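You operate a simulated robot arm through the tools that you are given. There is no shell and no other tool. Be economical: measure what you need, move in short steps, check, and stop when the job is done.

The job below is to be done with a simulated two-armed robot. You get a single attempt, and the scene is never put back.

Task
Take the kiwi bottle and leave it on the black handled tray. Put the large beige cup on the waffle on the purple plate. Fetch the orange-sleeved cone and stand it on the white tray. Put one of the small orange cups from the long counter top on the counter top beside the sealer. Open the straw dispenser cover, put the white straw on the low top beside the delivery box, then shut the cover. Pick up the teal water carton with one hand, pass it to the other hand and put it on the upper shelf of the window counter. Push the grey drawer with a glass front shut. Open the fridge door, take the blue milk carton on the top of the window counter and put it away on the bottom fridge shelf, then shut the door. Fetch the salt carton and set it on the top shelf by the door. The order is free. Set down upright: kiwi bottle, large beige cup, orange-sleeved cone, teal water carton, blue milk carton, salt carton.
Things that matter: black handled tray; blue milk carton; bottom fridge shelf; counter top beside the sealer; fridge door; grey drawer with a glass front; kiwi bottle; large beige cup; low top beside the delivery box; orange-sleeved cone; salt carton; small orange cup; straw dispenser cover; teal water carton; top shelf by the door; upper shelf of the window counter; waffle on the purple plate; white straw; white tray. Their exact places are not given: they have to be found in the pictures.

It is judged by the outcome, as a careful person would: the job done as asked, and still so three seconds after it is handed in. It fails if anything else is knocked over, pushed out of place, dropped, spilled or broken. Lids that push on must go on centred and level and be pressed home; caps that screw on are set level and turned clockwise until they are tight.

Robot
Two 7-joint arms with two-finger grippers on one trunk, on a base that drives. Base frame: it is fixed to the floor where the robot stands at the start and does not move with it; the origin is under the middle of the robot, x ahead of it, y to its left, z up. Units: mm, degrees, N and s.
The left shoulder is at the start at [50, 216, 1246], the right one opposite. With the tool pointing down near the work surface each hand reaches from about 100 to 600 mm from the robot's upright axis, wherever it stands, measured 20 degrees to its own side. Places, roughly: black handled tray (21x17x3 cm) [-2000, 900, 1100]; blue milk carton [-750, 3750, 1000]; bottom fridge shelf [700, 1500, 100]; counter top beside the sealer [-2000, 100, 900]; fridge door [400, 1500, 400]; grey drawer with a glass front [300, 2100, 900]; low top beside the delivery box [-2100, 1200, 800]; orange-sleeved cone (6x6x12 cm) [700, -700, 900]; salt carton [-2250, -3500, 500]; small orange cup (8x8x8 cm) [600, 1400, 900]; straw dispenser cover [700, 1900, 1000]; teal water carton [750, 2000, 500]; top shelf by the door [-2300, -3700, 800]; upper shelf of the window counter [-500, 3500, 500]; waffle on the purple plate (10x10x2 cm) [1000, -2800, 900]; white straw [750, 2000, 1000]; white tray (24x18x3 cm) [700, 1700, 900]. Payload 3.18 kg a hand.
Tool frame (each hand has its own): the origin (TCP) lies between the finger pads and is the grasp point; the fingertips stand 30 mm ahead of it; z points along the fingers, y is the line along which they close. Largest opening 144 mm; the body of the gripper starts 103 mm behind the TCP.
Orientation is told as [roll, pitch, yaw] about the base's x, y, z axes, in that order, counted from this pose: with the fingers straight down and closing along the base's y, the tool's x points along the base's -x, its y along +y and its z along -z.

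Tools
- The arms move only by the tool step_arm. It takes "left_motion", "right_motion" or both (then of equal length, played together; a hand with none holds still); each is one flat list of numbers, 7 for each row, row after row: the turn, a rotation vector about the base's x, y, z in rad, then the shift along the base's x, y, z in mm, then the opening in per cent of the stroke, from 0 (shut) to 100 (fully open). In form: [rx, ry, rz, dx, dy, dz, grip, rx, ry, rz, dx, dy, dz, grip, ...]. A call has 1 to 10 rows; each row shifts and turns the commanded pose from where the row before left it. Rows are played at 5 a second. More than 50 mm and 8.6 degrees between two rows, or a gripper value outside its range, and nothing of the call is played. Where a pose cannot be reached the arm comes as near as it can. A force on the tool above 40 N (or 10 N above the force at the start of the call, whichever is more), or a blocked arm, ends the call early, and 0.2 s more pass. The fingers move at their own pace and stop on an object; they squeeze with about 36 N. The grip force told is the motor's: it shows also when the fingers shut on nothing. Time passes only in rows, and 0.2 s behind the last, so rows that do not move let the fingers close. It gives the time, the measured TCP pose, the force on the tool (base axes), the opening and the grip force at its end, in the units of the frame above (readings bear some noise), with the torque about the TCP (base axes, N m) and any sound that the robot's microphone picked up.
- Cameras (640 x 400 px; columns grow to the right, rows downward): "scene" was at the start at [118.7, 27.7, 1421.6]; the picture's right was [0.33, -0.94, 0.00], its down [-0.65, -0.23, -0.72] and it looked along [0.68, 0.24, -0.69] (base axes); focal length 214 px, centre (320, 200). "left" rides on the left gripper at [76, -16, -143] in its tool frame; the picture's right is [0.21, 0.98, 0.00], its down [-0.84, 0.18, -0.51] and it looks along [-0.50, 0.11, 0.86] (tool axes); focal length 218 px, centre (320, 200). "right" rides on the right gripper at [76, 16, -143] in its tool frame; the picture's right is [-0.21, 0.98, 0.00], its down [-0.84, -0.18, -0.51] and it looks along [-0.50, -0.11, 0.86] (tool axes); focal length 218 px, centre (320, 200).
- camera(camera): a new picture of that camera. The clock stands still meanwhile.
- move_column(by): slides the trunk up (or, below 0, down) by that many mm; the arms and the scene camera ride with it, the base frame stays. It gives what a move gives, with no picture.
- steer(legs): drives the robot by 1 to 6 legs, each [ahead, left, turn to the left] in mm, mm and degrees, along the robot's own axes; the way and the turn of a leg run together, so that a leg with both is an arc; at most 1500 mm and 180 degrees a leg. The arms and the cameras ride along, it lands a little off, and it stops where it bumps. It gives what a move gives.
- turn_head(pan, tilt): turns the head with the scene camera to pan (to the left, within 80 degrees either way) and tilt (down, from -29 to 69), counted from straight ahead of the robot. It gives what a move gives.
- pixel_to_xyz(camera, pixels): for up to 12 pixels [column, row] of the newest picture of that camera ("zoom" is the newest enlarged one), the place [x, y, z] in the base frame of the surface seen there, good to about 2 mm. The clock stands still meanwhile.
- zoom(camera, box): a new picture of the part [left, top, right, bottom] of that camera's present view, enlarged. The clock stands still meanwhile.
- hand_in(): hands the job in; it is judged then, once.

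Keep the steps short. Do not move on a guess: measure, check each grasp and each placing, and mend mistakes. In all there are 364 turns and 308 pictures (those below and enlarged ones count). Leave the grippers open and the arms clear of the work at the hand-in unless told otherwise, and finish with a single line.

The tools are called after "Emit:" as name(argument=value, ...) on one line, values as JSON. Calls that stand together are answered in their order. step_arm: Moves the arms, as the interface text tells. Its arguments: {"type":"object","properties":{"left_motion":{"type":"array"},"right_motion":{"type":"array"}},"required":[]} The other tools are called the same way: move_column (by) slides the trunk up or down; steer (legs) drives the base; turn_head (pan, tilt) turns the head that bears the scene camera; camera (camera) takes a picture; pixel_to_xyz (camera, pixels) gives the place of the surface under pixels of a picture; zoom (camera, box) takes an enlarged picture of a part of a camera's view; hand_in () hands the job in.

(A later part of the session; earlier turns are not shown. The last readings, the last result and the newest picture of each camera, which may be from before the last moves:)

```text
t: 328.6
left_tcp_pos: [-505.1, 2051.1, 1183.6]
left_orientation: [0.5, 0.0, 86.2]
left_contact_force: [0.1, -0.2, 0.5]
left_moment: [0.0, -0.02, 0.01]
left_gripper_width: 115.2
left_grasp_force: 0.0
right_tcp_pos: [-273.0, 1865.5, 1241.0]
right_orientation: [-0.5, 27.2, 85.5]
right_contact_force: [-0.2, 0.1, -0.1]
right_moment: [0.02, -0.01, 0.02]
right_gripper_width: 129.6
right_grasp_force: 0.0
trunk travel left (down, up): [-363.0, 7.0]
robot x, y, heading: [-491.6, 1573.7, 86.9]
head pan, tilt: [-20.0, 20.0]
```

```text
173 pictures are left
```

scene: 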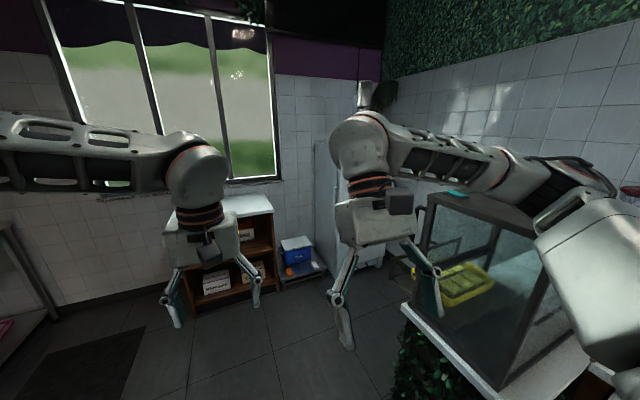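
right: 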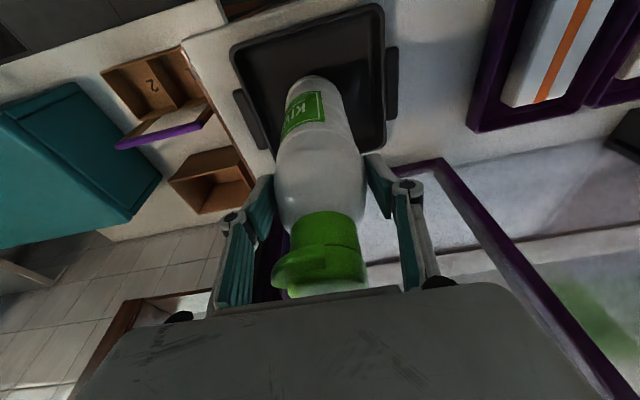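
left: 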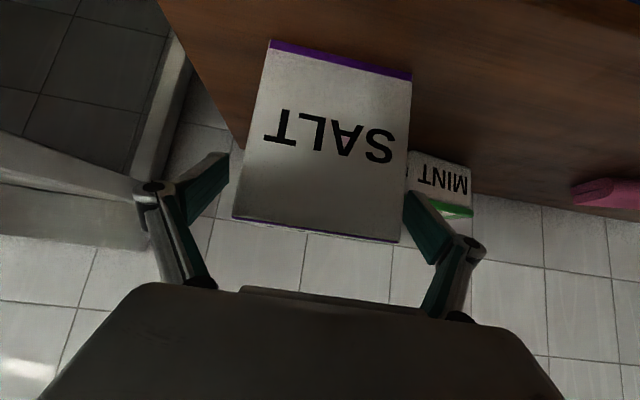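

I'll level the right hand (it leans back), go on to y≈2600 and turn to face +x.

Emit:
step_arm(right_motion=[0.119, 0, 0, 0, 0, 0, 90, 0.119, 0, 0, 0, 0, 0, 90, 0.119, 0, 0, 0, 0, 0, 90, 0.118, 0, 0, 0, 0, 0, 90])

Emit:
steer(legs=[[0, 0, 3], [1000, 0, 0], [0, 0, -90]])

Emit:
turn_head(pan=-20, tilt=25)

Emit:
camera(camera="scene")

```text
t: 329.6
left_tcp_pos: [-504.4, 2049.7, 1182.8]
left_orientation: [0.5, 0.1, 86.3]
left_contact_force: [-0.4, -0.1, 0.2]
left_moment: [0.0, -0.01, 0.02]
left_gripper_width: 115.0
left_grasp_force: 0.1
right_tcp_pos: [-272.7, 1864.4, 1240.8]
right_orientation: [1.6, -0.1, 86.0]
right_contact_force: [-0.6, 0.8, 0.4]
right_moment: [0.02, -0.02, -0.01]
right_gripper_width: 129.5
right_grasp_force: 0.1
trunk travel left (down, up): [-363.0, 7.0]
robot x, y, heading: [-495.3, 1571.0, 86.7]
head pan, tilt: [-20.0, 20.0]
```

```text
t: 339.1
left_tcp_pos: [-14.0, 2609.4, 1183.0]
left_orientation: [0.5, 0.0, -1.3]
left_contact_force: [-0.6, -0.4, 0.2]
left_moment: [0.0, 0.01, 0.02]
left_gripper_width: 115.0
left_grasp_force: 0.0
right_tcp_pos: [-191.6, 2369.6, 1242.1]
right_orientation: [1.5, 0.0, -1.7]
right_contact_force: [-0.2, 0.3, 0.1]
right_moment: [0.01, -0.01, -0.01]
right_gripper_width: 129.5
right_grasp_force: 0.0
trunk travel left (down, up): [-363.0, 7.0]
robot x, y, heading: [-491.0, 2577.8, -0.7]
head pan, tilt: [-20.0, 20.0]
```

```text
t: 339.8
left_tcp_pos: [-14.7, 2609.7, 1183.2]
left_orientation: [0.5, 0.0, -1.3]
left_contact_force: [-0.5, -0.3, 0.1]
left_moment: [-0.03, 0.02, -0.02]
left_gripper_width: 115.3
left_grasp_force: 0.0
right_tcp_pos: [-191.5, 2370.5, 1241.6]
right_orientation: [1.6, 0.1, -1.6]
right_contact_force: [-0.4, 0.1, 0.1]
right_moment: [0.03, -0.02, 0.02]
right_gripper_width: 129.6
right_grasp_force: 0.0
trunk travel left (down, up): [-363.0, 7.0]
robot x, y, heading: [-487.3, 2578.7, -1.2]
head pan, tilt: [-20.0, 25.0]
```

```text
172 pictures are left
```

scene: 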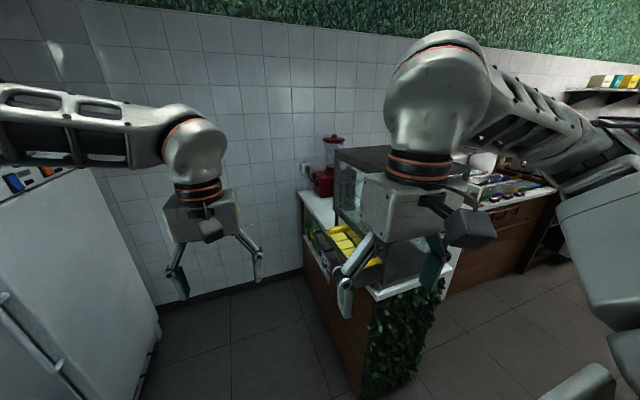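

Emit:
zoom(camera="scene", box=[270, 120, 470, 300])

Emit:
pixel_to_xyz(camera="scene", pixels=[[310, 205], [325, 250], [375, 292], [330, 300], [350, 260], [325, 185], [340, 160], [435, 260], [120, 250], [330, 330], [345, 240], [320, 240]])

```text
2.22 times, centred on (370, 210) of scene
```

zoom: 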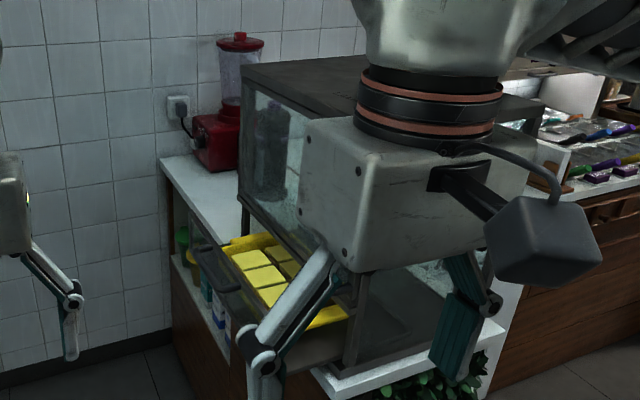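

```text
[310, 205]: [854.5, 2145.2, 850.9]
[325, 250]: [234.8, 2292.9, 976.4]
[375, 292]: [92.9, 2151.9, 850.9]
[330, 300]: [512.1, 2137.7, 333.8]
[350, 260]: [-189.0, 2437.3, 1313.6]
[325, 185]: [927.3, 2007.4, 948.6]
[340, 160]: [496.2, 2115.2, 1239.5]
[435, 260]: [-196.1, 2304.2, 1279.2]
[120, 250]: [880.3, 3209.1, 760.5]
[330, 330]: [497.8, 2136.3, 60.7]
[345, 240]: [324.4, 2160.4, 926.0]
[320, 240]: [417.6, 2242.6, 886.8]
```

The display cabinet's drawer is pulled out toward +y (front at y≈2293). The side shelf below holds cartons at x 500–850. I'll stand at about (300,2800) facing −y to see both.

Emit:
steer(legs=[[0, 220, 1], [790, 0, 0], [0, 0, -90]])

Emit:
turn_head(pan=0, tilt=35)

Emit:
camera(camera="scene")

```text
t: 350.1
left_tcp_pos: [333.8, 2323.2, 1182.0]
left_orientation: [0.5, 0.0, -91.0]
left_contact_force: [0.0, -0.1, -0.3]
left_moment: [-0.01, 0.04, -0.01]
left_gripper_width: 115.3
left_grasp_force: 0.0
right_tcp_pos: [94.7, 2499.4, 1241.4]
right_orientation: [1.6, 0.1, -90.9]
right_contact_force: [-0.1, -1.2, 0.0]
right_moment: [0.02, 0.02, -0.03]
right_gripper_width: 129.8
right_grasp_force: 0.0
trunk travel left (down, up): [-363.0, 7.0]
robot x, y, heading: [298.8, 2800.3, -90.5]
head pan, tilt: [-20.0, 25.0]
```

```text
t: 350.9
left_tcp_pos: [333.6, 2324.8, 1183.3]
left_orientation: [0.6, 0.0, -90.8]
left_contact_force: [0.3, 0.4, -0.1]
left_moment: [-0.02, 0.0, 0.0]
left_gripper_width: 115.0
left_grasp_force: 0.0
right_tcp_pos: [94.3, 2499.5, 1241.4]
right_orientation: [1.6, 0.1, -91.1]
right_contact_force: [-0.1, -0.1, -0.4]
right_moment: [-0.01, 0.0, 0.04]
right_gripper_width: 129.7
right_grasp_force: 0.1
trunk travel left (down, up): [-363.0, 7.0]
robot x, y, heading: [298.0, 2802.0, -90.5]
head pan, tilt: [0.0, 35.0]
```

```text
170 pictures are left
```

scene: 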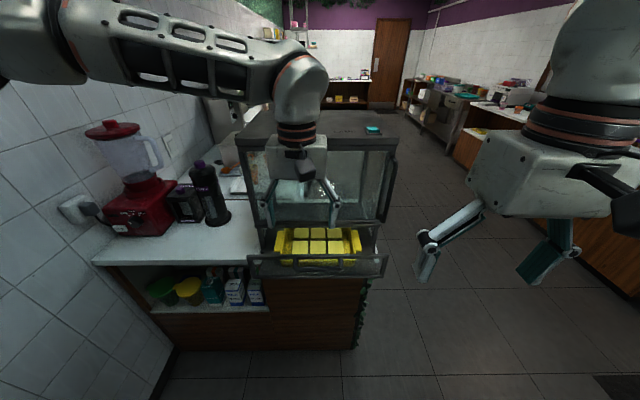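

A clear view. I'll zoom on the drawer, the shelf and the straw dispenser.

Emit:
zoom(camera="scene", box=[230, 120, 410, 300])

Emit:
zoom(camera="scene", box=[90, 110, 290, 330])

Emit:
pixel_to_xyz(camera="scene", pixels=[[318, 257], [270, 258], [375, 258], [318, 270], [320, 230], [212, 280], [235, 280], [212, 298], [185, 282], [208, 215], [385, 262], [255, 262]])

```text
2.22 times, centred on (320, 210) of scene
```

zoom: 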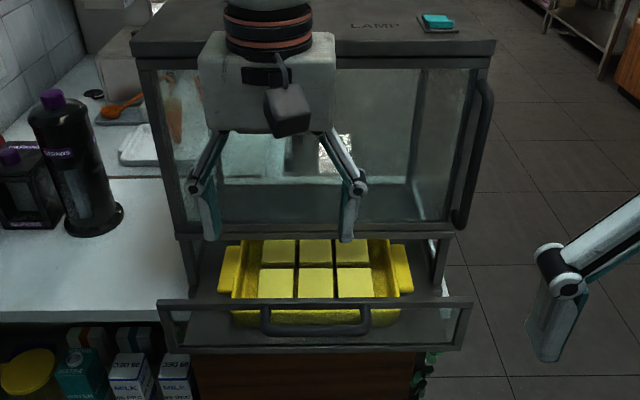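

```text
1.82 times, centred on (190, 220) of scene
```

zoom: 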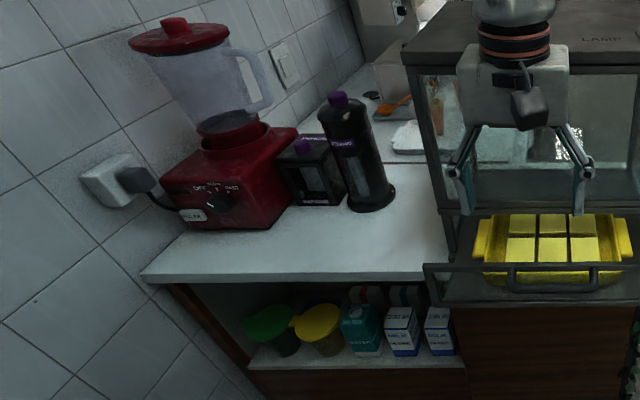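

```text
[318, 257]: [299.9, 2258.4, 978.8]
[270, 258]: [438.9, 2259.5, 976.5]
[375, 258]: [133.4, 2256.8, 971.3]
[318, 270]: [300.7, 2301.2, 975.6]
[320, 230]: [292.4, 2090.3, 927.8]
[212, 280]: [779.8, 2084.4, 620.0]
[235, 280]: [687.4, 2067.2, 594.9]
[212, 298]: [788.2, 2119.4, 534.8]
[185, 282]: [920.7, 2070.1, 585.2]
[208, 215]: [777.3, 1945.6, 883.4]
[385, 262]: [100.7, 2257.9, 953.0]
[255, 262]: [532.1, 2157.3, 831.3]
```

The drawer front is at y≈2258 and its handle bar at y≈2301, z≈975. I'll close the left gripper, tilt it forward, come down in front of the handle and push toward −y.

Emit:
step_arm(left_motion=[-0.12, 0, 0, -6, 20, 0, 0, -0.12, 0, 0, -6, 20, 0, 0, -0.12, 0, 0, -6, 20, -10, 0, -0.12, 0, 0, -6, 10, -40, 0, -0.12, 0, 0, -6, 0, -45, 0, 0, 0, 0, -3, 0, -45, 0, 0, 0, 0, 0, 0, -40, 0, 0, 0, 0, 0, 0, -30, 0])

Emit:
camera(camera="scene")

```text
t: 352.7
left_tcp_pos: [304.1, 2388.0, 975.3]
left_orientation: [-0.1, -34.1, -88.4]
left_contact_force: [0.2, 0.0, -0.2]
left_moment: [0.01, -0.05, 0.01]
left_gripper_width: 0.2
left_grasp_force: 30.4
right_tcp_pos: [93.3, 2497.8, 1241.9]
right_orientation: [1.7, 0.1, -90.9]
right_contact_force: [0.0, 0.8, 0.0]
right_moment: [0.01, -0.06, -0.01]
right_gripper_width: 129.8
right_grasp_force: 0.1
trunk travel left (down, up): [-363.0, 7.0]
robot x, y, heading: [300.7, 2802.8, -90.3]
head pan, tilt: [0.0, 35.0]
```

```text
167 pictures are left
```

scene: 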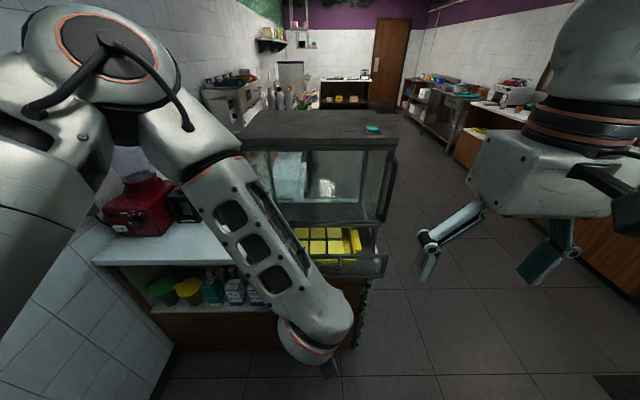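

In position. I'll push toward −y in steps.

Emit:
step_arm(left_motion=[0, 0, 0, 0, -40, -5, 0, 0, 0, 0, 0, -40, -5, 0, 0, 0, 0, 0, -30, 0, 0, 0, 0, 0, 0, -30, 0, 0, 0, 0, 0, 0, -30, 0, 0])

Emit:
zoom(camera="scene", box=[230, 120, 410, 300])

```text
t: 353.9
left_tcp_pos: [300.6, 2223.9, 961.9]
left_orientation: [1.1, -34.4, -90.9]
left_contact_force: [0.0, 0.5, 0.2]
left_moment: [0.0, 0.03, 0.04]
left_gripper_width: 0.1
left_grasp_force: 30.7
right_tcp_pos: [94.7, 2498.7, 1241.5]
right_orientation: [1.5, 0.1, -91.1]
right_contact_force: [0.5, 0.1, -0.6]
right_moment: [0.04, 0.02, -0.02]
right_gripper_width: 129.4
right_grasp_force: 0.1
trunk travel left (down, up): [-363.0, 7.0]
robot x, y, heading: [300.7, 2796.1, -90.6]
head pan, tilt: [0.0, 35.0]
```

```text
2.22 times, centred on (320, 210) of scene
```

zoom: 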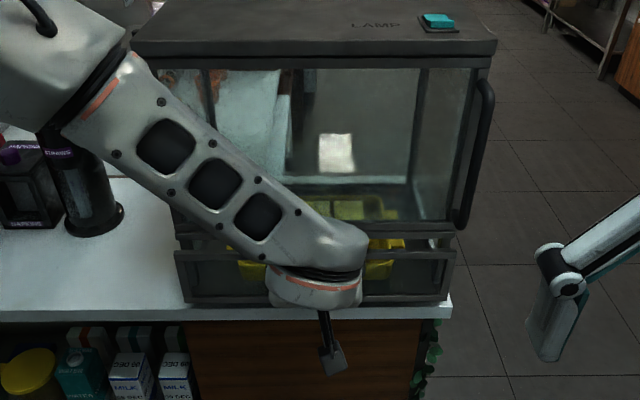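

The drawer slides easily and is nearly in. I'll keep pushing until it resists.

Emit:
step_arm(left_motion=[0, 0, 0, 0, -15, 0, 0, 0, 0, 0, 0, -15, 0, 0, 0, 0, 0, 0, -15, 0, 0, 0, 0, 0, 0, -15, 0, 0, 0, 0, 0, 0, -10, 0, 0])

Emit:
zoom(camera="scene", box=[230, 120, 410, 300])

```text
t: 354.9
left_tcp_pos: [300.1, 2182.8, 951.2]
left_orientation: [1.2, -32.7, -91.3]
left_contact_force: [-0.1, 10.3, -2.0]
left_moment: [-0.08, 0.03, 0.03]
left_gripper_width: 0.0
left_grasp_force: 30.9
right_tcp_pos: [94.6, 2498.4, 1241.1]
right_orientation: [1.7, 0.2, -90.9]
right_contact_force: [0.7, -0.7, -0.3]
right_moment: [0.09, -0.03, 0.02]
right_gripper_width: 129.8
right_grasp_force: 0.1
trunk travel left (down, up): [-363.0, 7.0]
robot x, y, heading: [298.9, 2804.2, -90.4]
head pan, tilt: [0.0, 35.0]
stopped in row 4 (left hand): the force on the tool passed its limit at 57 N (the readings are from after the stop); the commanded pose is now the measured one
```

```text
2.22 times, centred on (320, 210) of scene
```

zoom: 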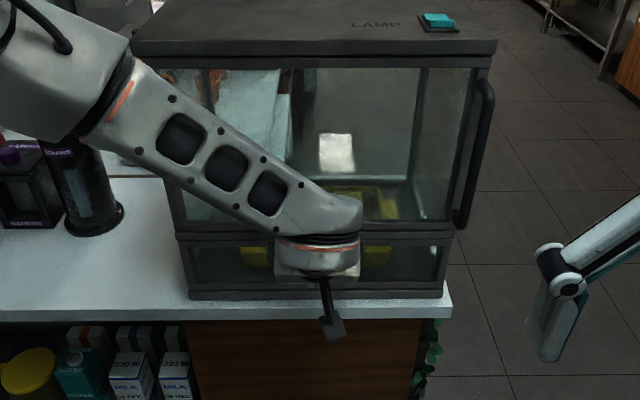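

The drawer looks flush. I'll retract the hand, measure the drawer front, and look at the shelf cartons.

Emit:
step_arm(left_motion=[0, 0, 0, 0, 40, 0, 0, 0, 0, 0, 0, 40, 10, 0, 0, 0, 0, 0, 40, 30, 0, 0, 0, 0, 0, 30, 40, 40, 0, 0, 0, 0, 20, 40, 60, 0, 0, 0, 0, 10, 40, 80])

Emit:
camera(camera="scene")

Emit:
zoom(camera="scene", box=[100, 240, 300, 340])

Emit:
pixel_to_xyz(camera="scene", pixels=[[280, 240], [360, 240], [340, 250], [360, 225], [340, 232]])

```text
t: 356.2
left_tcp_pos: [301.5, 2362.3, 1113.8]
left_orientation: [1.3, -32.9, -91.3]
left_contact_force: [1.2, 0.2, 0.8]
left_moment: [-0.01, 0.0, 0.03]
left_gripper_width: 115.2
left_grasp_force: 0.2
right_tcp_pos: [96.1, 2501.1, 1243.6]
right_orientation: [1.5, 0.1, -91.0]
right_contact_force: [0.0, 0.4, -0.4]
right_moment: [-0.05, -0.04, 0.03]
right_gripper_width: 129.6
right_grasp_force: 0.1
trunk travel left (down, up): [-363.0, 7.0]
robot x, y, heading: [300.9, 2801.0, -90.3]
head pan, tilt: [0.0, 35.0]
```

```text
164 pictures are left
```

scene: 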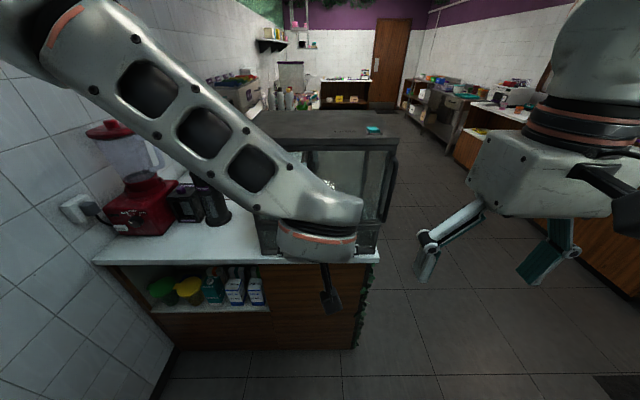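

```text
3.20 times, centred on (200, 290) of scene
```

zoom: 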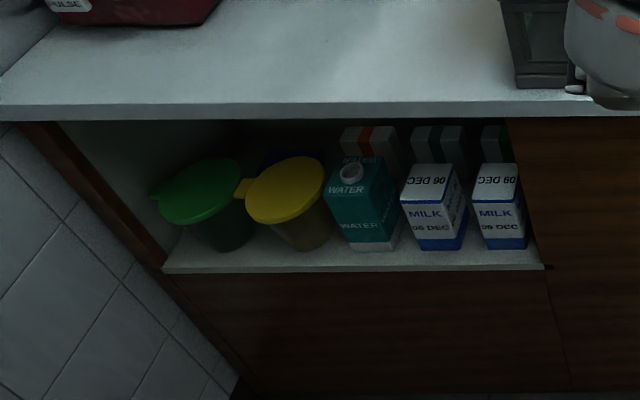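

```text
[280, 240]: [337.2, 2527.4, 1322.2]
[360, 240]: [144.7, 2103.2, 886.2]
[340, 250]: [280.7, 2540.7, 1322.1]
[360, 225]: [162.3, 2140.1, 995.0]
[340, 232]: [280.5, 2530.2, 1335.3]
```

The drawer is shut (handle at 2140, front ≈2103). Now the teal WATER carton at zoom (362,205). I'll measure it and the neighbours' gaps.

Emit:
pixel_to_xyz(camera="zoom", pixels=[[330, 205], [395, 205], [345, 245], [395, 245], [362, 165], [372, 160], [408, 200], [420, 245], [455, 205], [320, 240], [290, 245], [245, 190]])

Emit:
pixel_to_xyz(camera="zoom", pixels=[[360, 260], [370, 140], [300, 118], [350, 240], [388, 170], [335, 165], [383, 225], [352, 235], [430, 165], [350, 172], [320, 165], [460, 240]])

```text
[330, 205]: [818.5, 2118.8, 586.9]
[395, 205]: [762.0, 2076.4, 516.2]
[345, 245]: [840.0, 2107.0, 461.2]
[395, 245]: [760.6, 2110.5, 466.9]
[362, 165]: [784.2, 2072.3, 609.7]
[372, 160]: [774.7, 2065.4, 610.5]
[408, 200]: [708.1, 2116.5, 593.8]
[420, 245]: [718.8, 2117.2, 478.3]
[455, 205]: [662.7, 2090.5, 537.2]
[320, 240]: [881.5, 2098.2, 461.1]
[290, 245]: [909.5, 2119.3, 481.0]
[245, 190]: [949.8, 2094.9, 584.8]
```

```text
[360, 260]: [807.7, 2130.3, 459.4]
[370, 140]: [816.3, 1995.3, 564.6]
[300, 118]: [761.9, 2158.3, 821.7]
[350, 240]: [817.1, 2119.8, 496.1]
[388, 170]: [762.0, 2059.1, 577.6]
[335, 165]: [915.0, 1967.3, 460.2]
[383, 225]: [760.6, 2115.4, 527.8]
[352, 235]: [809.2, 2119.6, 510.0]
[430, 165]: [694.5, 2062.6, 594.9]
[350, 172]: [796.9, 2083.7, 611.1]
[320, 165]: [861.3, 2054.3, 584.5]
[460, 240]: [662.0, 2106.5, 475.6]
```

The teal carton: x 761–822, front y≈2120, z 460–600. The gaps to its neighbours are about 40 mm each. To suit the left arm I'll stand at about (430,2715), turned 25° left, keeping the tool pointing along −y.

Emit:
steer(legs=[[88, 128, 0], [0, 0, 25]])

Emit:
move_column(by=-220)

Emit:
step_arm(left_motion=[0, 0, -0.146, 0, 0, 0, 63, 0, 0, -0.146, 0, 0, 0, 63, 0, 0, -0.144, 0, 0, 0, 63])

Emit:
camera(camera="left")

Emit:
camera(camera="scene")

```text
t: 359.3
left_tcp_pos: [610.1, 2313.0, 1113.3]
left_orientation: [1.2, -33.0, -66.8]
left_contact_force: [0.5, 0.0, 0.1]
left_moment: [0.01, 0.0, 0.03]
left_gripper_width: 115.3
left_grasp_force: 0.0
right_tcp_pos: [366.7, 2350.9, 1242.5]
right_orientation: [1.5, 0.2, -66.5]
right_contact_force: [-0.4, 0.2, -0.4]
right_moment: [0.02, 0.03, 0.03]
right_gripper_width: 129.4
right_grasp_force: 0.0
trunk travel left (down, up): [-363.0, 7.0]
robot x, y, heading: [426.0, 2711.9, -65.8]
head pan, tilt: [0.0, 35.0]
```

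```text
t: 361.6
left_tcp_pos: [600.1, 2333.5, 909.7]
left_orientation: [0.8, -35.0, -67.2]
left_contact_force: [-0.1, 0.7, -0.8]
left_moment: [0.03, -0.02, 0.01]
left_gripper_width: 115.1
left_grasp_force: 0.1
right_tcp_pos: [355.2, 2380.0, 1038.1]
right_orientation: [1.5, -2.8, -67.8]
right_contact_force: [-0.8, 0.4, -0.3]
right_moment: [-0.01, 0.03, -0.02]
right_gripper_width: 129.6
right_grasp_force: 0.1
trunk travel left (down, up): [-143.0, 227.0]
robot x, y, heading: [427.9, 2713.0, -66.6]
head pan, tilt: [0.0, 35.0]
```

```text
t: 362.6
left_tcp_pos: [603.4, 2330.0, 902.8]
left_orientation: [1.2, -34.4, -93.1]
left_contact_force: [-0.2, -0.1, -0.7]
left_moment: [0.06, -0.02, 0.01]
left_gripper_width: 90.9
left_grasp_force: 0.1
right_tcp_pos: [357.9, 2375.4, 1037.2]
right_orientation: [1.4, -2.9, -68.5]
right_contact_force: [0.0, -0.4, 1.0]
right_moment: [-0.04, 0.02, 0.03]
right_gripper_width: 129.7
right_grasp_force: 0.1
trunk travel left (down, up): [-143.0, 227.0]
robot x, y, heading: [430.0, 2715.4, -67.0]
head pan, tilt: [0.0, 35.0]
stopped in row 3 (left hand): the arm was blocked; the commanded pose is now the measured one
```

```text
162 pictures are left
```

left: 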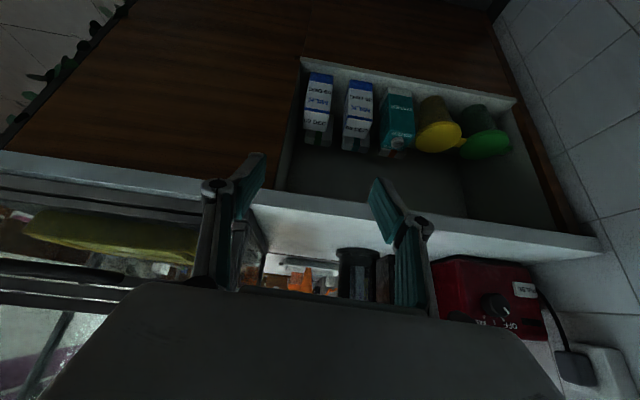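

```text
161 pictures are left
```

scene: 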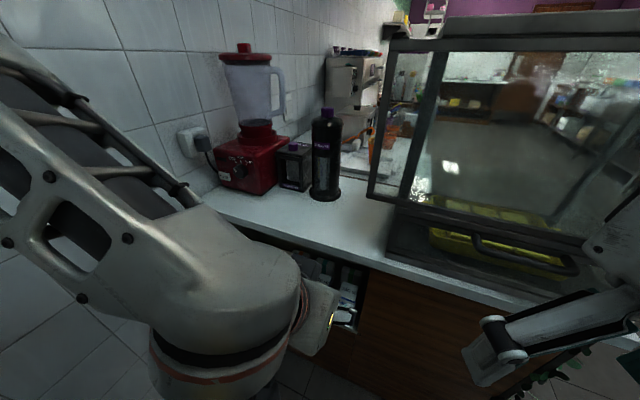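

I can see the teal carton in the left view (396,120). I'll move to a pre-grasp in front of it, increasing the tilt to about 49°.

Emit:
step_arm(left_motion=[-0.04, 0, 0, 31, -10, -20, 63, -0.04, 0, 0, 31, -12, -25, 63, -0.04, 0, 0, 31, -14, -25, 63, -0.04, 0, 0, 31, -14, -25, 63, -0.04, 0, 0, 31, -14, -25, 63, -0.04, 0, 0, 31, -14, -25, 63])

Emit:
camera(camera="left")

Emit:
camera(camera="scene")

```text
t: 364.0
left_tcp_pos: [756.9, 2275.0, 821.9]
left_orientation: [1.0, -43.7, -93.2]
left_contact_force: [0.7, -0.3, 0.2]
left_moment: [-0.02, -0.01, -0.01]
left_gripper_width: 90.5
left_grasp_force: 0.1
left hand out of reach, approached as far as the arm can: row 4, 5, 6
right_tcp_pos: [357.6, 2376.5, 1036.5]
right_orientation: [1.2, -2.8, -68.4]
right_contact_force: [-0.1, -0.2, 0.0]
right_moment: [-0.02, 0.02, 0.0]
right_gripper_width: 129.8
right_grasp_force: 0.1
trunk travel left (down, up): [-143.0, 227.0]
robot x, y, heading: [427.0, 2714.4, -67.1]
head pan, tilt: [0.0, 35.0]
```

```text
160 pictures are left
```

left: 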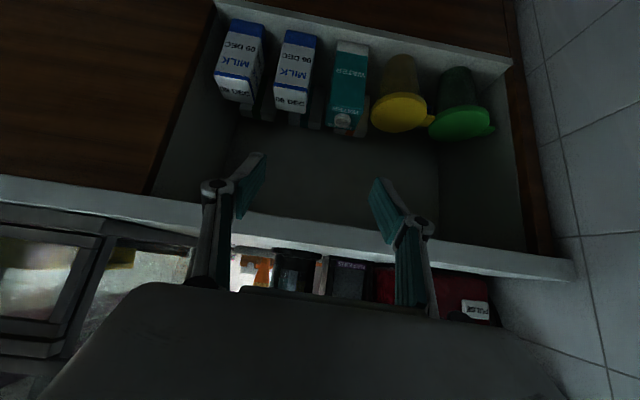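

```text
159 pictures are left
```

scene: 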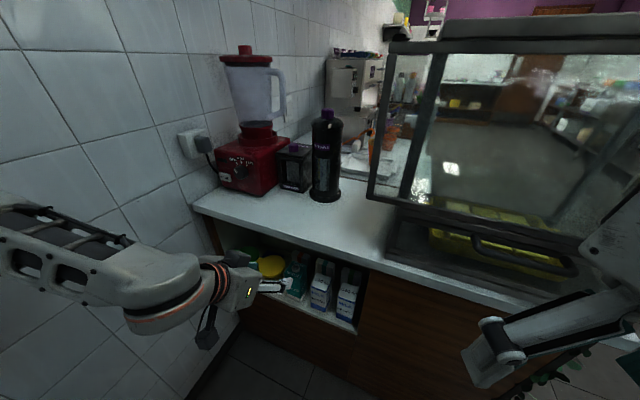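

Emit:
pixel_to_xyz(camera="scene", pixels=[[20, 230], [60, 235], [150, 290], [100, 140], [60, 330], [160, 190], [500, 250], [440, 235], [480, 215], [440, 290]])

```text
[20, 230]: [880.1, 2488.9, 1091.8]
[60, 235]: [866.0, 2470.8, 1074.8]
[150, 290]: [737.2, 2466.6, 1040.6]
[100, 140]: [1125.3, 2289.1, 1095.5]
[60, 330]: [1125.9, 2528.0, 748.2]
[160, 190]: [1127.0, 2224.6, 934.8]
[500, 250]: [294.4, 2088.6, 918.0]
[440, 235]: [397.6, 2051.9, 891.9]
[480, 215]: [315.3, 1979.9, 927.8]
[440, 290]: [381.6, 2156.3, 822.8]
```

The drawer front is now behind y≈2090, so it is shut. I'll shift the robot 80 mm left so the target is more inward of the left arm, then lower the hand.

Emit:
steer(legs=[[0, 80, 0]])

Emit:
step_arm(left_motion=[0, 0, 0, -20, 0, -25, 63, 0, 0, 0, -20, 0, -30, 63, 0, 0, 0, 0, 0, -30, 63, 0, 0, 0, 0, 0, -30, 63])

Emit:
camera(camera="left")

```text
t: 365.2
left_tcp_pos: [774.1, 2289.7, 807.6]
left_orientation: [1.8, -41.3, -94.2]
left_contact_force: [1.0, -0.2, 0.3]
left_moment: [0.01, -0.03, 0.0]
left_gripper_width: 90.6
left_grasp_force: 0.1
right_tcp_pos: [380.3, 2380.9, 1024.0]
right_orientation: [2.4, -1.3, -67.5]
right_contact_force: [0.3, -0.5, 0.3]
right_moment: [-0.02, 0.0, -0.03]
right_gripper_width: 129.9
right_grasp_force: 0.1
trunk travel left (down, up): [-143.0, 227.0]
robot x, y, heading: [461.4, 2735.6, -66.8]
head pan, tilt: [0.0, 35.0]
stopped in leg 1: the robot was blocked; the commanded pose is now the measured one
```

```text
t: 366.2
left_tcp_pos: [774.5, 2288.3, 806.3]
left_orientation: [1.9, -41.0, -94.1]
left_contact_force: [-0.1, -0.4, -0.5]
left_moment: [0.02, 0.01, 0.0]
left_gripper_width: 90.5
left_grasp_force: 0.0
left hand out of reach, approached as far as the arm can: row 1, 2, 3, 4
right_tcp_pos: [381.0, 2378.8, 1024.0]
right_orientation: [2.6, -1.3, -67.6]
right_contact_force: [0.5, 0.1, -0.2]
right_moment: [-0.01, 0.0, -0.01]
right_gripper_width: 129.9
right_grasp_force: 0.0
trunk travel left (down, up): [-143.0, 227.0]
robot x, y, heading: [464.1, 2736.6, -66.5]
head pan, tilt: [0.0, 35.0]
```

```text
158 pictures are left
```

left: 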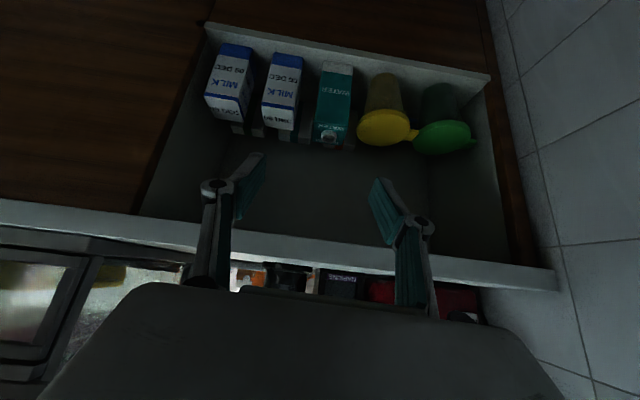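

The left elbow is likely touching the wall. I'll raise the trunk, pull the hand back, and use a straight-ahead stance (heading −90, x≈620) with a gentler tilt of about 36°, which still clears the counter edge.

Emit:
move_column(by=120)

Emit:
step_arm(left_motion=[0.05, 0, 0, -20, 30, 20, 63, 0.05, 0, 0, -30, 30, 20, 63, 0, 0, 0, -30, 30, 10, 63, 0, 0, 0, -30, 30, 0, 63])

Emit:
steer(legs=[[0, 0, -23.5], [0, 140, 0]])

Emit:
camera(camera="left")

Emit:
camera(camera="scene")

```text
t: 367.7
left_tcp_pos: [791.5, 2283.9, 922.4]
left_orientation: [1.0, -41.5, -93.1]
left_contact_force: [0.3, 0.6, -0.2]
left_moment: [-0.04, 0.0, 0.0]
left_gripper_width: 90.8
left_grasp_force: 0.2
right_tcp_pos: [396.9, 2375.1, 1144.4]
right_orientation: [1.8, -0.8, -67.4]
right_contact_force: [-0.3, 0.3, -0.3]
right_moment: [0.01, 0.02, -0.01]
right_gripper_width: 129.5
right_grasp_force: 0.1
trunk travel left (down, up): [-263.0, 107.0]
robot x, y, heading: [466.0, 2736.0, -66.5]
head pan, tilt: [0.0, 35.0]
```

```text
t: 368.7
left_tcp_pos: [674.9, 2378.4, 970.8]
left_orientation: [0.3, -35.4, -92.8]
left_contact_force: [-0.4, -1.0, -0.1]
left_moment: [0.05, -0.03, 0.04]
left_gripper_width: 90.6
left_grasp_force: 0.0
left hand out of reach, approached as far as the arm can: row 4
right_tcp_pos: [399.2, 2373.6, 1144.6]
right_orientation: [1.7, -0.6, -67.6]
right_contact_force: [-1.0, 0.2, 0.3]
right_moment: [-0.01, -0.03, 0.01]
right_gripper_width: 129.6
right_grasp_force: 0.0
trunk travel left (down, up): [-263.0, 107.0]
robot x, y, heading: [460.5, 2737.0, -66.8]
head pan, tilt: [0.0, 35.0]
```

```text
t: 371.8
left_tcp_pos: [656.7, 2324.3, 970.6]
left_orientation: [0.1, -35.5, -116.4]
left_contact_force: [0.5, 0.0, 0.0]
left_moment: [0.03, 0.04, 0.0]
left_gripper_width: 90.7
left_grasp_force: 0.1
right_tcp_pos: [399.9, 2430.8, 1144.1]
right_orientation: [1.5, -0.7, -91.1]
right_contact_force: [-0.2, 0.7, -0.8]
right_moment: [0.02, 0.01, 0.0]
right_gripper_width: 129.4
right_grasp_force: 0.1
trunk travel left (down, up): [-263.0, 107.0]
robot x, y, heading: [604.0, 2736.7, -90.3]
head pan, tilt: [0.0, 35.0]
```

```text
157 pictures are left
```

left: 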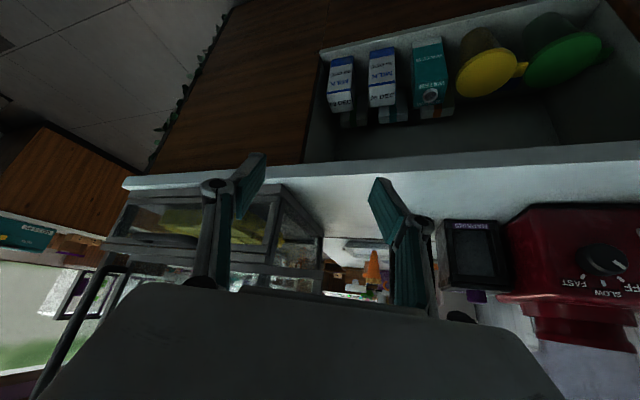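

```text
156 pictures are left
```

scene: 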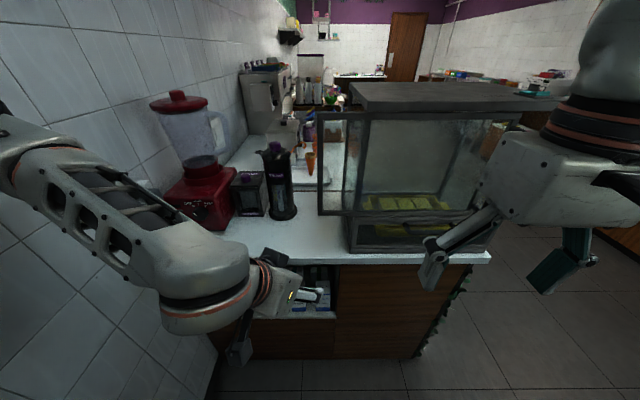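

I'm at (604,2737), facing −y. I'll turn the tool back to pointing along −y and move in front of the teal carton.

Emit:
step_arm(left_motion=[0, 0, 0.14, 30, 5, -10, 63, 0, 0, 0.14, 30, 5, -20, 63, 0, 0, 0.14, 30, 0, -20, 63, 0, 0, 0.03, 30, 0, -20, 63])

Emit:
move_column(by=-100)

Emit:
camera(camera="left")

```text
t: 372.8
left_tcp_pos: [753.5, 2303.4, 891.5]
left_orientation: [0.1, -35.4, -90.5]
left_contact_force: [0.1, -0.7, -0.2]
left_moment: [0.02, 0.0, -0.03]
left_gripper_width: 90.9
left_grasp_force: 0.0
left hand out of reach, approached as far as the arm can: row 1, 2, 3, 4
right_tcp_pos: [400.2, 2429.8, 1143.4]
right_orientation: [1.6, -0.6, -91.2]
right_contact_force: [-0.5, -0.3, 0.6]
right_moment: [0.0, 0.0, 0.0]
right_gripper_width: 129.6
right_grasp_force: 0.1
trunk travel left (down, up): [-263.0, 107.0]
robot x, y, heading: [602.4, 2732.0, -90.0]
head pan, tilt: [0.0, 35.0]
```

```text
t: 374.1
left_tcp_pos: [751.8, 2331.7, 715.3]
left_orientation: [0.1, -22.6, -90.6]
left_contact_force: [0.2, 0.1, 0.1]
left_moment: [0.02, 0.0, -0.01]
left_gripper_width: 90.6
left_grasp_force: 0.0
right_tcp_pos: [400.8, 2431.4, 1044.8]
right_orientation: [1.5, -0.9, -91.1]
right_contact_force: [0.0, 0.7, 0.0]
right_moment: [-0.08, 0.01, -0.03]
right_gripper_width: 129.7
right_grasp_force: 0.0
trunk travel left (down, up): [-163.0, 207.0]
robot x, y, heading: [603.5, 2737.4, -90.3]
head pan, tilt: [0.0, 35.0]
```

```text
155 pictures are left
```

left: 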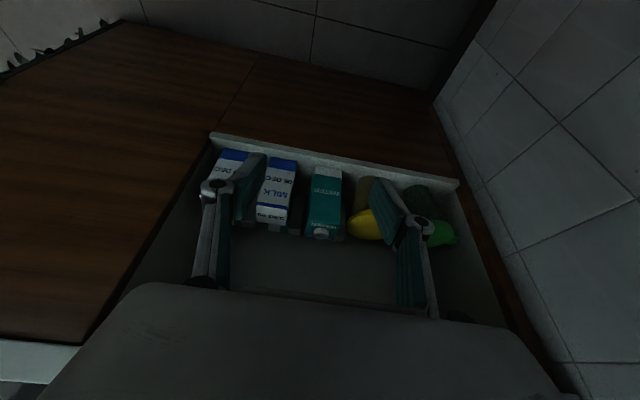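

Now at (752,2332,715) with tilt 23°. I'll advance in small steps, restoring the tilt.

Emit:
step_arm(left_motion=[-0.06, 0, 0, 10, -25, -15, 63, -0.06, 0, 0, 10, -25, -15, 63, -0.06, 0, 0, 10, -25, -15, 63, -0.06, 0, 0, 10, -25, -15, 63])

Emit:
camera(camera="left")

Emit:
camera(camera="scene")

```text
t: 375.1
left_tcp_pos: [745.3, 2199.8, 695.6]
left_orientation: [0.8, -35.2, -90.6]
left_contact_force: [0.0, 0.8, -0.3]
left_moment: [0.02, 0.01, -0.01]
left_gripper_width: 90.6
left_grasp_force: 0.1
left hand out of reach, approached as far as the arm can: row 2, 3, 4
right_tcp_pos: [401.3, 2429.9, 1044.2]
right_orientation: [1.5, -0.5, -91.1]
right_contact_force: [0.0, -0.1, 0.0]
right_moment: [0.01, 0.01, 0.03]
right_gripper_width: 129.4
right_grasp_force: 0.1
trunk travel left (down, up): [-163.0, 207.0]
robot x, y, heading: [604.0, 2736.7, -90.1]
head pan, tilt: [0.0, 35.0]
```

```text
154 pictures are left
```

left: 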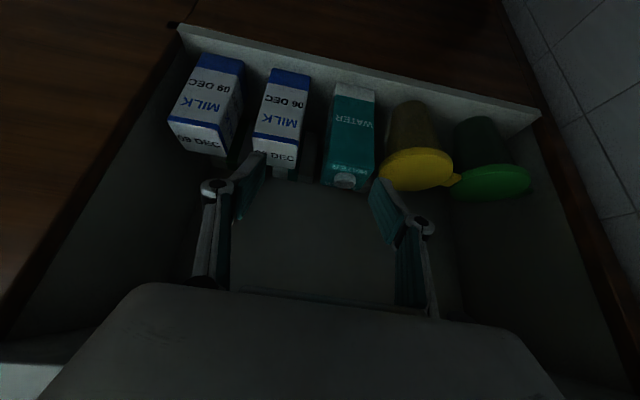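

```text
153 pictures are left
```

scene: 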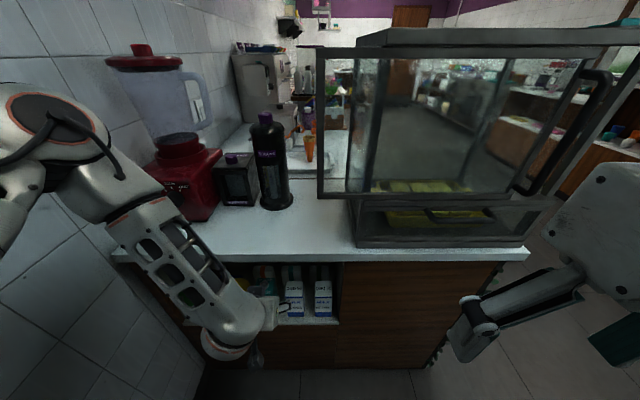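

Emit:
pixel_to_xyz(camera="scene", pixels=[[40, 120], [10, 190], [100, 180], [60, 100], [110, 60], [200, 280]])

```text
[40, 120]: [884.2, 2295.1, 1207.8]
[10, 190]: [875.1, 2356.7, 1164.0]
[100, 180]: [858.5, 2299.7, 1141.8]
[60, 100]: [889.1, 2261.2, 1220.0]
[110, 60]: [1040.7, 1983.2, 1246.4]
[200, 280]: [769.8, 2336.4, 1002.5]
```

The elbow has about 130 mm to the wall. I'll shift the robot 50 mm left, which carries the hand to x≈795.

Emit:
steer(legs=[[0, 48, 0]])

Emit:
step_arm(left_motion=[0, 0, 0, 0, 0, -25, 63, 0, 0, 0, 0, 0, -25, 63, 0, 0, 0, 0, 0, -25, 63])

Emit:
camera(camera="left")

```text
t: 376.2
left_tcp_pos: [794.7, 2199.8, 694.7]
left_orientation: [0.9, -35.3, -90.6]
left_contact_force: [0.3, 0.2, 0.4]
left_moment: [0.03, 0.0, -0.04]
left_gripper_width: 90.7
left_grasp_force: 0.0
right_tcp_pos: [447.8, 2430.8, 1045.0]
right_orientation: [1.6, -0.6, -91.1]
right_contact_force: [-0.4, -0.8, -0.1]
right_moment: [0.0, 0.06, 0.01]
right_gripper_width: 129.5
right_grasp_force: 0.1
trunk travel left (down, up): [-163.0, 207.0]
robot x, y, heading: [652.0, 2729.6, -89.9]
head pan, tilt: [0.0, 35.0]
```

```text
t: 377.1
left_tcp_pos: [768.3, 2181.6, 640.7]
left_orientation: [1.3, -34.8, -90.6]
left_contact_force: [-0.6, 0.4, 0.7]
left_moment: [-0.01, -0.01, -0.01]
left_gripper_width: 90.5
left_grasp_force: 0.0
left hand out of reach, approached as far as the arm can: row 1, 2, 3
right_tcp_pos: [448.8, 2429.4, 1044.1]
right_orientation: [1.6, -0.6, -91.0]
right_contact_force: [-0.2, -0.7, 0.8]
right_moment: [-0.01, 0.02, 0.02]
right_gripper_width: 129.5
right_grasp_force: 0.1
trunk travel left (down, up): [-163.0, 207.0]
robot x, y, heading: [652.6, 2733.3, -89.8]
head pan, tilt: [0.0, 35.0]
```

```text
152 pictures are left
```

left: 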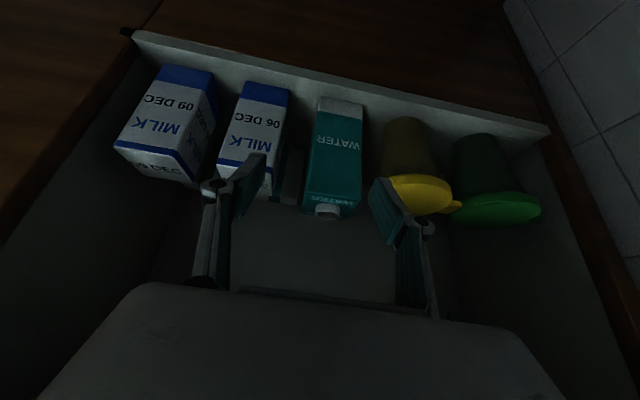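

I'll use the trunk to go lower (−80 mm) and shift the robot 24 mm left to re-centre.

Emit:
move_column(by=-80)

Emit:
steer(legs=[[0, 24, 0]])

Emit:
camera(camera="left")

```text
t: 378.2
left_tcp_pos: [768.4, 2276.4, 445.8]
left_orientation: [1.0, -18.1, -90.6]
left_contact_force: [0.4, -0.1, 0.3]
left_moment: [0.03, -0.03, 0.01]
left_gripper_width: 90.7
left_grasp_force: 0.0
right_tcp_pos: [448.1, 2426.0, 960.4]
right_orientation: [1.6, 1.1, -91.1]
right_contact_force: [0.8, 0.2, -0.7]
right_moment: [-0.05, -0.03, 0.0]
right_gripper_width: 129.7
right_grasp_force: 0.0
trunk travel left (down, up): [-83.0, 287.0]
robot x, y, heading: [654.3, 2732.5, -90.0]
head pan, tilt: [0.0, 35.0]
```

```text
t: 379.1
left_tcp_pos: [792.9, 2275.4, 444.1]
left_orientation: [1.1, -17.9, -90.6]
left_contact_force: [0.7, 0.1, 0.0]
left_moment: [0.01, 0.0, 0.0]
left_gripper_width: 90.7
left_grasp_force: 0.0
right_tcp_pos: [474.1, 2425.6, 959.2]
right_orientation: [1.6, 1.2, -91.1]
right_contact_force: [0.6, 0.6, 0.7]
right_moment: [0.03, 0.01, -0.01]
right_gripper_width: 129.5
right_grasp_force: 0.1
trunk travel left (down, up): [-83.0, 287.0]
robot x, y, heading: [678.0, 2738.5, -90.1]
head pan, tilt: [0.0, 35.0]
```

```text
151 pictures are left
```

left: 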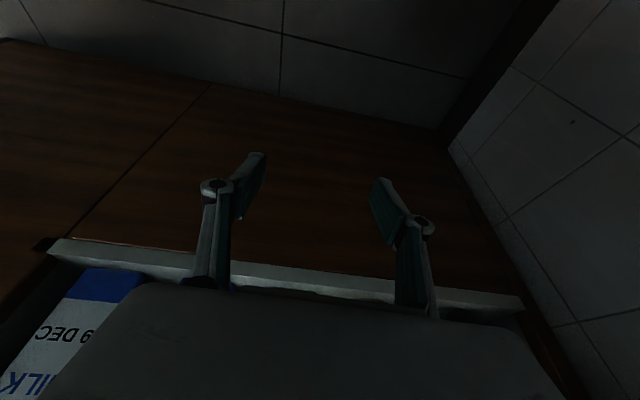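

The trunk move swung the arm lower (z=444). I'll bring the hand up with the arm while restoring the tilt, still in front of the shelf.

Emit:
step_arm(left_motion=[-0.04, 0, 0, 0, 0, 35, 63, -0.06, 0, 0, 0, 0, 35, 63, -0.06, 0, 0, 0, 0, 30, 63, -0.06, 0, 0, 0, 0, 15, 63, -0.06, 0, 0, 0, -10, 0, 63])

Emit:
camera(camera="left")

```text
t: 380.5
left_tcp_pos: [805.1, 2250.2, 570.1]
left_orientation: [2.2, -33.4, -85.9]
left_contact_force: [-1.1, 0.3, 0.5]
left_moment: [-0.02, 0.0, 0.01]
left_gripper_width: 90.7
left_grasp_force: 0.0
left hand out of reach, approached as far as the arm can: row 2, 3, 4, 5
right_tcp_pos: [473.4, 2424.6, 959.1]
right_orientation: [1.5, 1.3, -91.1]
right_contact_force: [0.9, 0.1, 0.2]
right_moment: [0.01, 0.05, -0.01]
right_gripper_width: 129.6
right_grasp_force: 0.1
trunk travel left (down, up): [-83.0, 287.0]
robot x, y, heading: [675.8, 2736.5, -90.1]
head pan, tilt: [0.0, 35.0]
stopped in row 5 (left hand): the arm was blocked; the commanded pose is now the measured one
```

```text
150 pictures are left
```

left: 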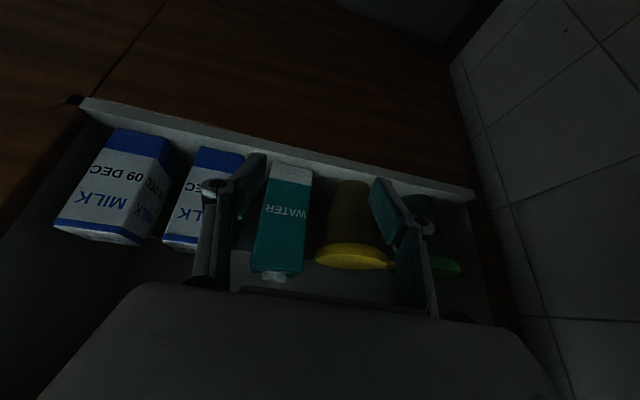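

Now at (805,2250,570). I'll trim x and yaw to line up.

Emit:
step_arm(left_motion=[0, 0, -0.04, -7, 0, 0, 63, 0, 0, -0.035, -7, 0, 0, 63])

Emit:
camera(camera="left")

```text
t: 381.1
left_tcp_pos: [793.6, 2248.2, 570.7]
left_orientation: [3.3, -32.9, -89.9]
left_contact_force: [0.4, 0.8, 0.4]
left_moment: [0.0, -0.01, -0.01]
left_gripper_width: 90.8
left_grasp_force: 0.1
left hand out of reach, approached as far as the arm can: row 1
right_tcp_pos: [472.6, 2425.3, 958.5]
right_orientation: [1.7, 1.1, -91.1]
right_contact_force: [0.1, -0.3, -0.8]
right_moment: [0.02, 0.0, 0.03]
right_gripper_width: 129.6
right_grasp_force: 0.0
trunk travel left (down, up): [-83.0, 287.0]
robot x, y, heading: [676.9, 2735.1, -90.1]
head pan, tilt: [0.0, 35.0]
```

```text
149 pictures are left
```

left: 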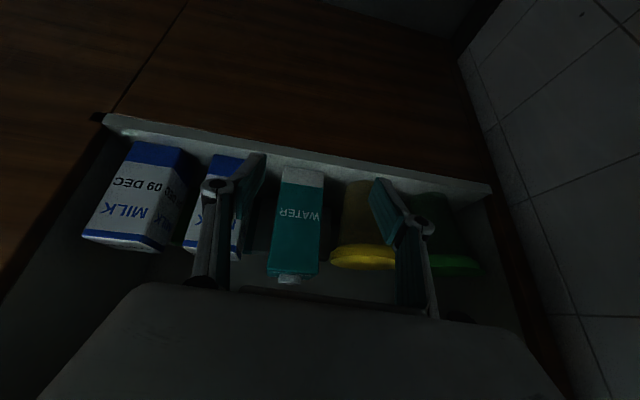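

Emit:
pixel_to_xyz(camera="left", pixels=[[276, 220], [318, 220], [272, 262], [316, 262], [240, 215], [215, 235], [335, 250], [350, 200], [290, 278]])

```text
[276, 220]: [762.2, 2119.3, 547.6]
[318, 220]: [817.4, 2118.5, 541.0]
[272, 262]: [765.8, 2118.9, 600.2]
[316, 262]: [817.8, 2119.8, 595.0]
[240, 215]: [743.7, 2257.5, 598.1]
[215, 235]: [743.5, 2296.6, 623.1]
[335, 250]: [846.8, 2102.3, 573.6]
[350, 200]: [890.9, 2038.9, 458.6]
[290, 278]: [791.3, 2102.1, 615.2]
```

The carton is x 762–818 and the yellow lid starts at x≈847. I'll narrow the opening to 76 mm, trim x to 788, and drive ahead 95 mm, then check.

Emit:
step_arm(left_motion=[0, 0, 0, -5, 0, 0, 53, 0, 0, 0, 0, 0, 0, 53])

Emit:
steer(legs=[[95, 0, 0]])

Emit:
camera(camera="left")

```text
t: 381.7
left_tcp_pos: [792.2, 2244.4, 570.4]
left_orientation: [2.8, -33.3, -89.3]
left_contact_force: [-0.5, 0.4, 0.4]
left_moment: [-0.01, 0.03, 0.02]
left_gripper_width: 76.3
left_grasp_force: 0.1
right_tcp_pos: [473.2, 2425.1, 959.0]
right_orientation: [1.5, 1.3, -91.1]
right_contact_force: [0.7, -0.6, -0.1]
right_moment: [-0.04, -0.03, -0.01]
right_gripper_width: 129.9
right_grasp_force: 0.1
trunk travel left (down, up): [-83.0, 287.0]
robot x, y, heading: [675.5, 2734.1, -90.1]
head pan, tilt: [0.0, 35.0]
```

```text
t: 382.8
left_tcp_pos: [788.5, 2181.4, 573.0]
left_orientation: [2.9, -33.6, -89.6]
left_contact_force: [0.3, 0.3, -0.2]
left_moment: [0.01, -0.02, 0.02]
left_gripper_width: 76.4
left_grasp_force: 0.0
right_tcp_pos: [466.6, 2367.4, 963.1]
right_orientation: [1.8, 0.6, -92.9]
right_contact_force: [0.3, 0.7, 0.6]
right_moment: [-0.03, 0.0, 0.01]
right_gripper_width: 129.5
right_grasp_force: 0.1
trunk travel left (down, up): [-83.0, 287.0]
robot x, y, heading: [678.0, 2673.3, -90.9]
head pan, tilt: [0.0, 35.0]
stopped in leg 1: the robot was blocked; the commanded pose is now the measured one
```

```text
148 pictures are left
```

left: 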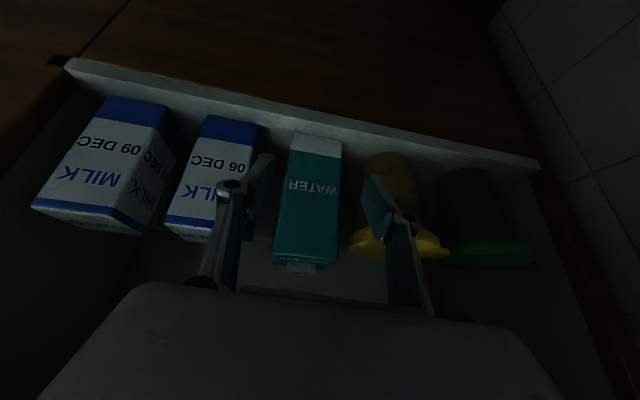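

Blocked after 60 mm. I'll look for what is touching.

Emit:
camera(camera="scene")

Emit:
camera(camera="right")

```text
147 pictures are left
```

scene: 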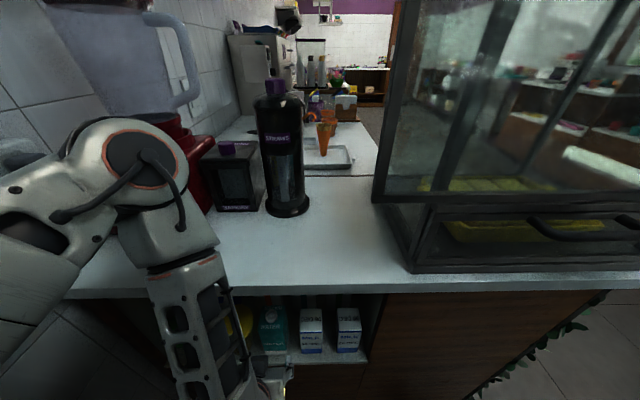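

```text
146 pictures are left
```

right: 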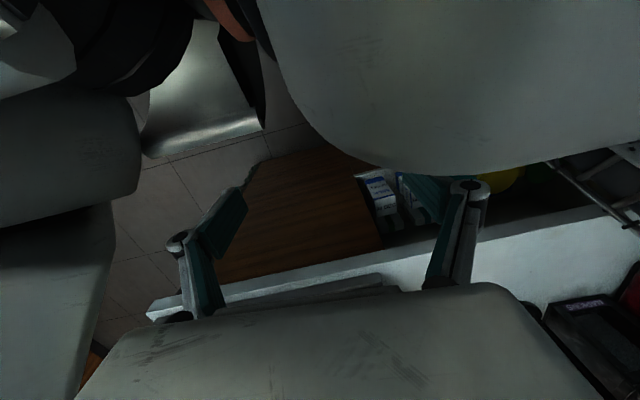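

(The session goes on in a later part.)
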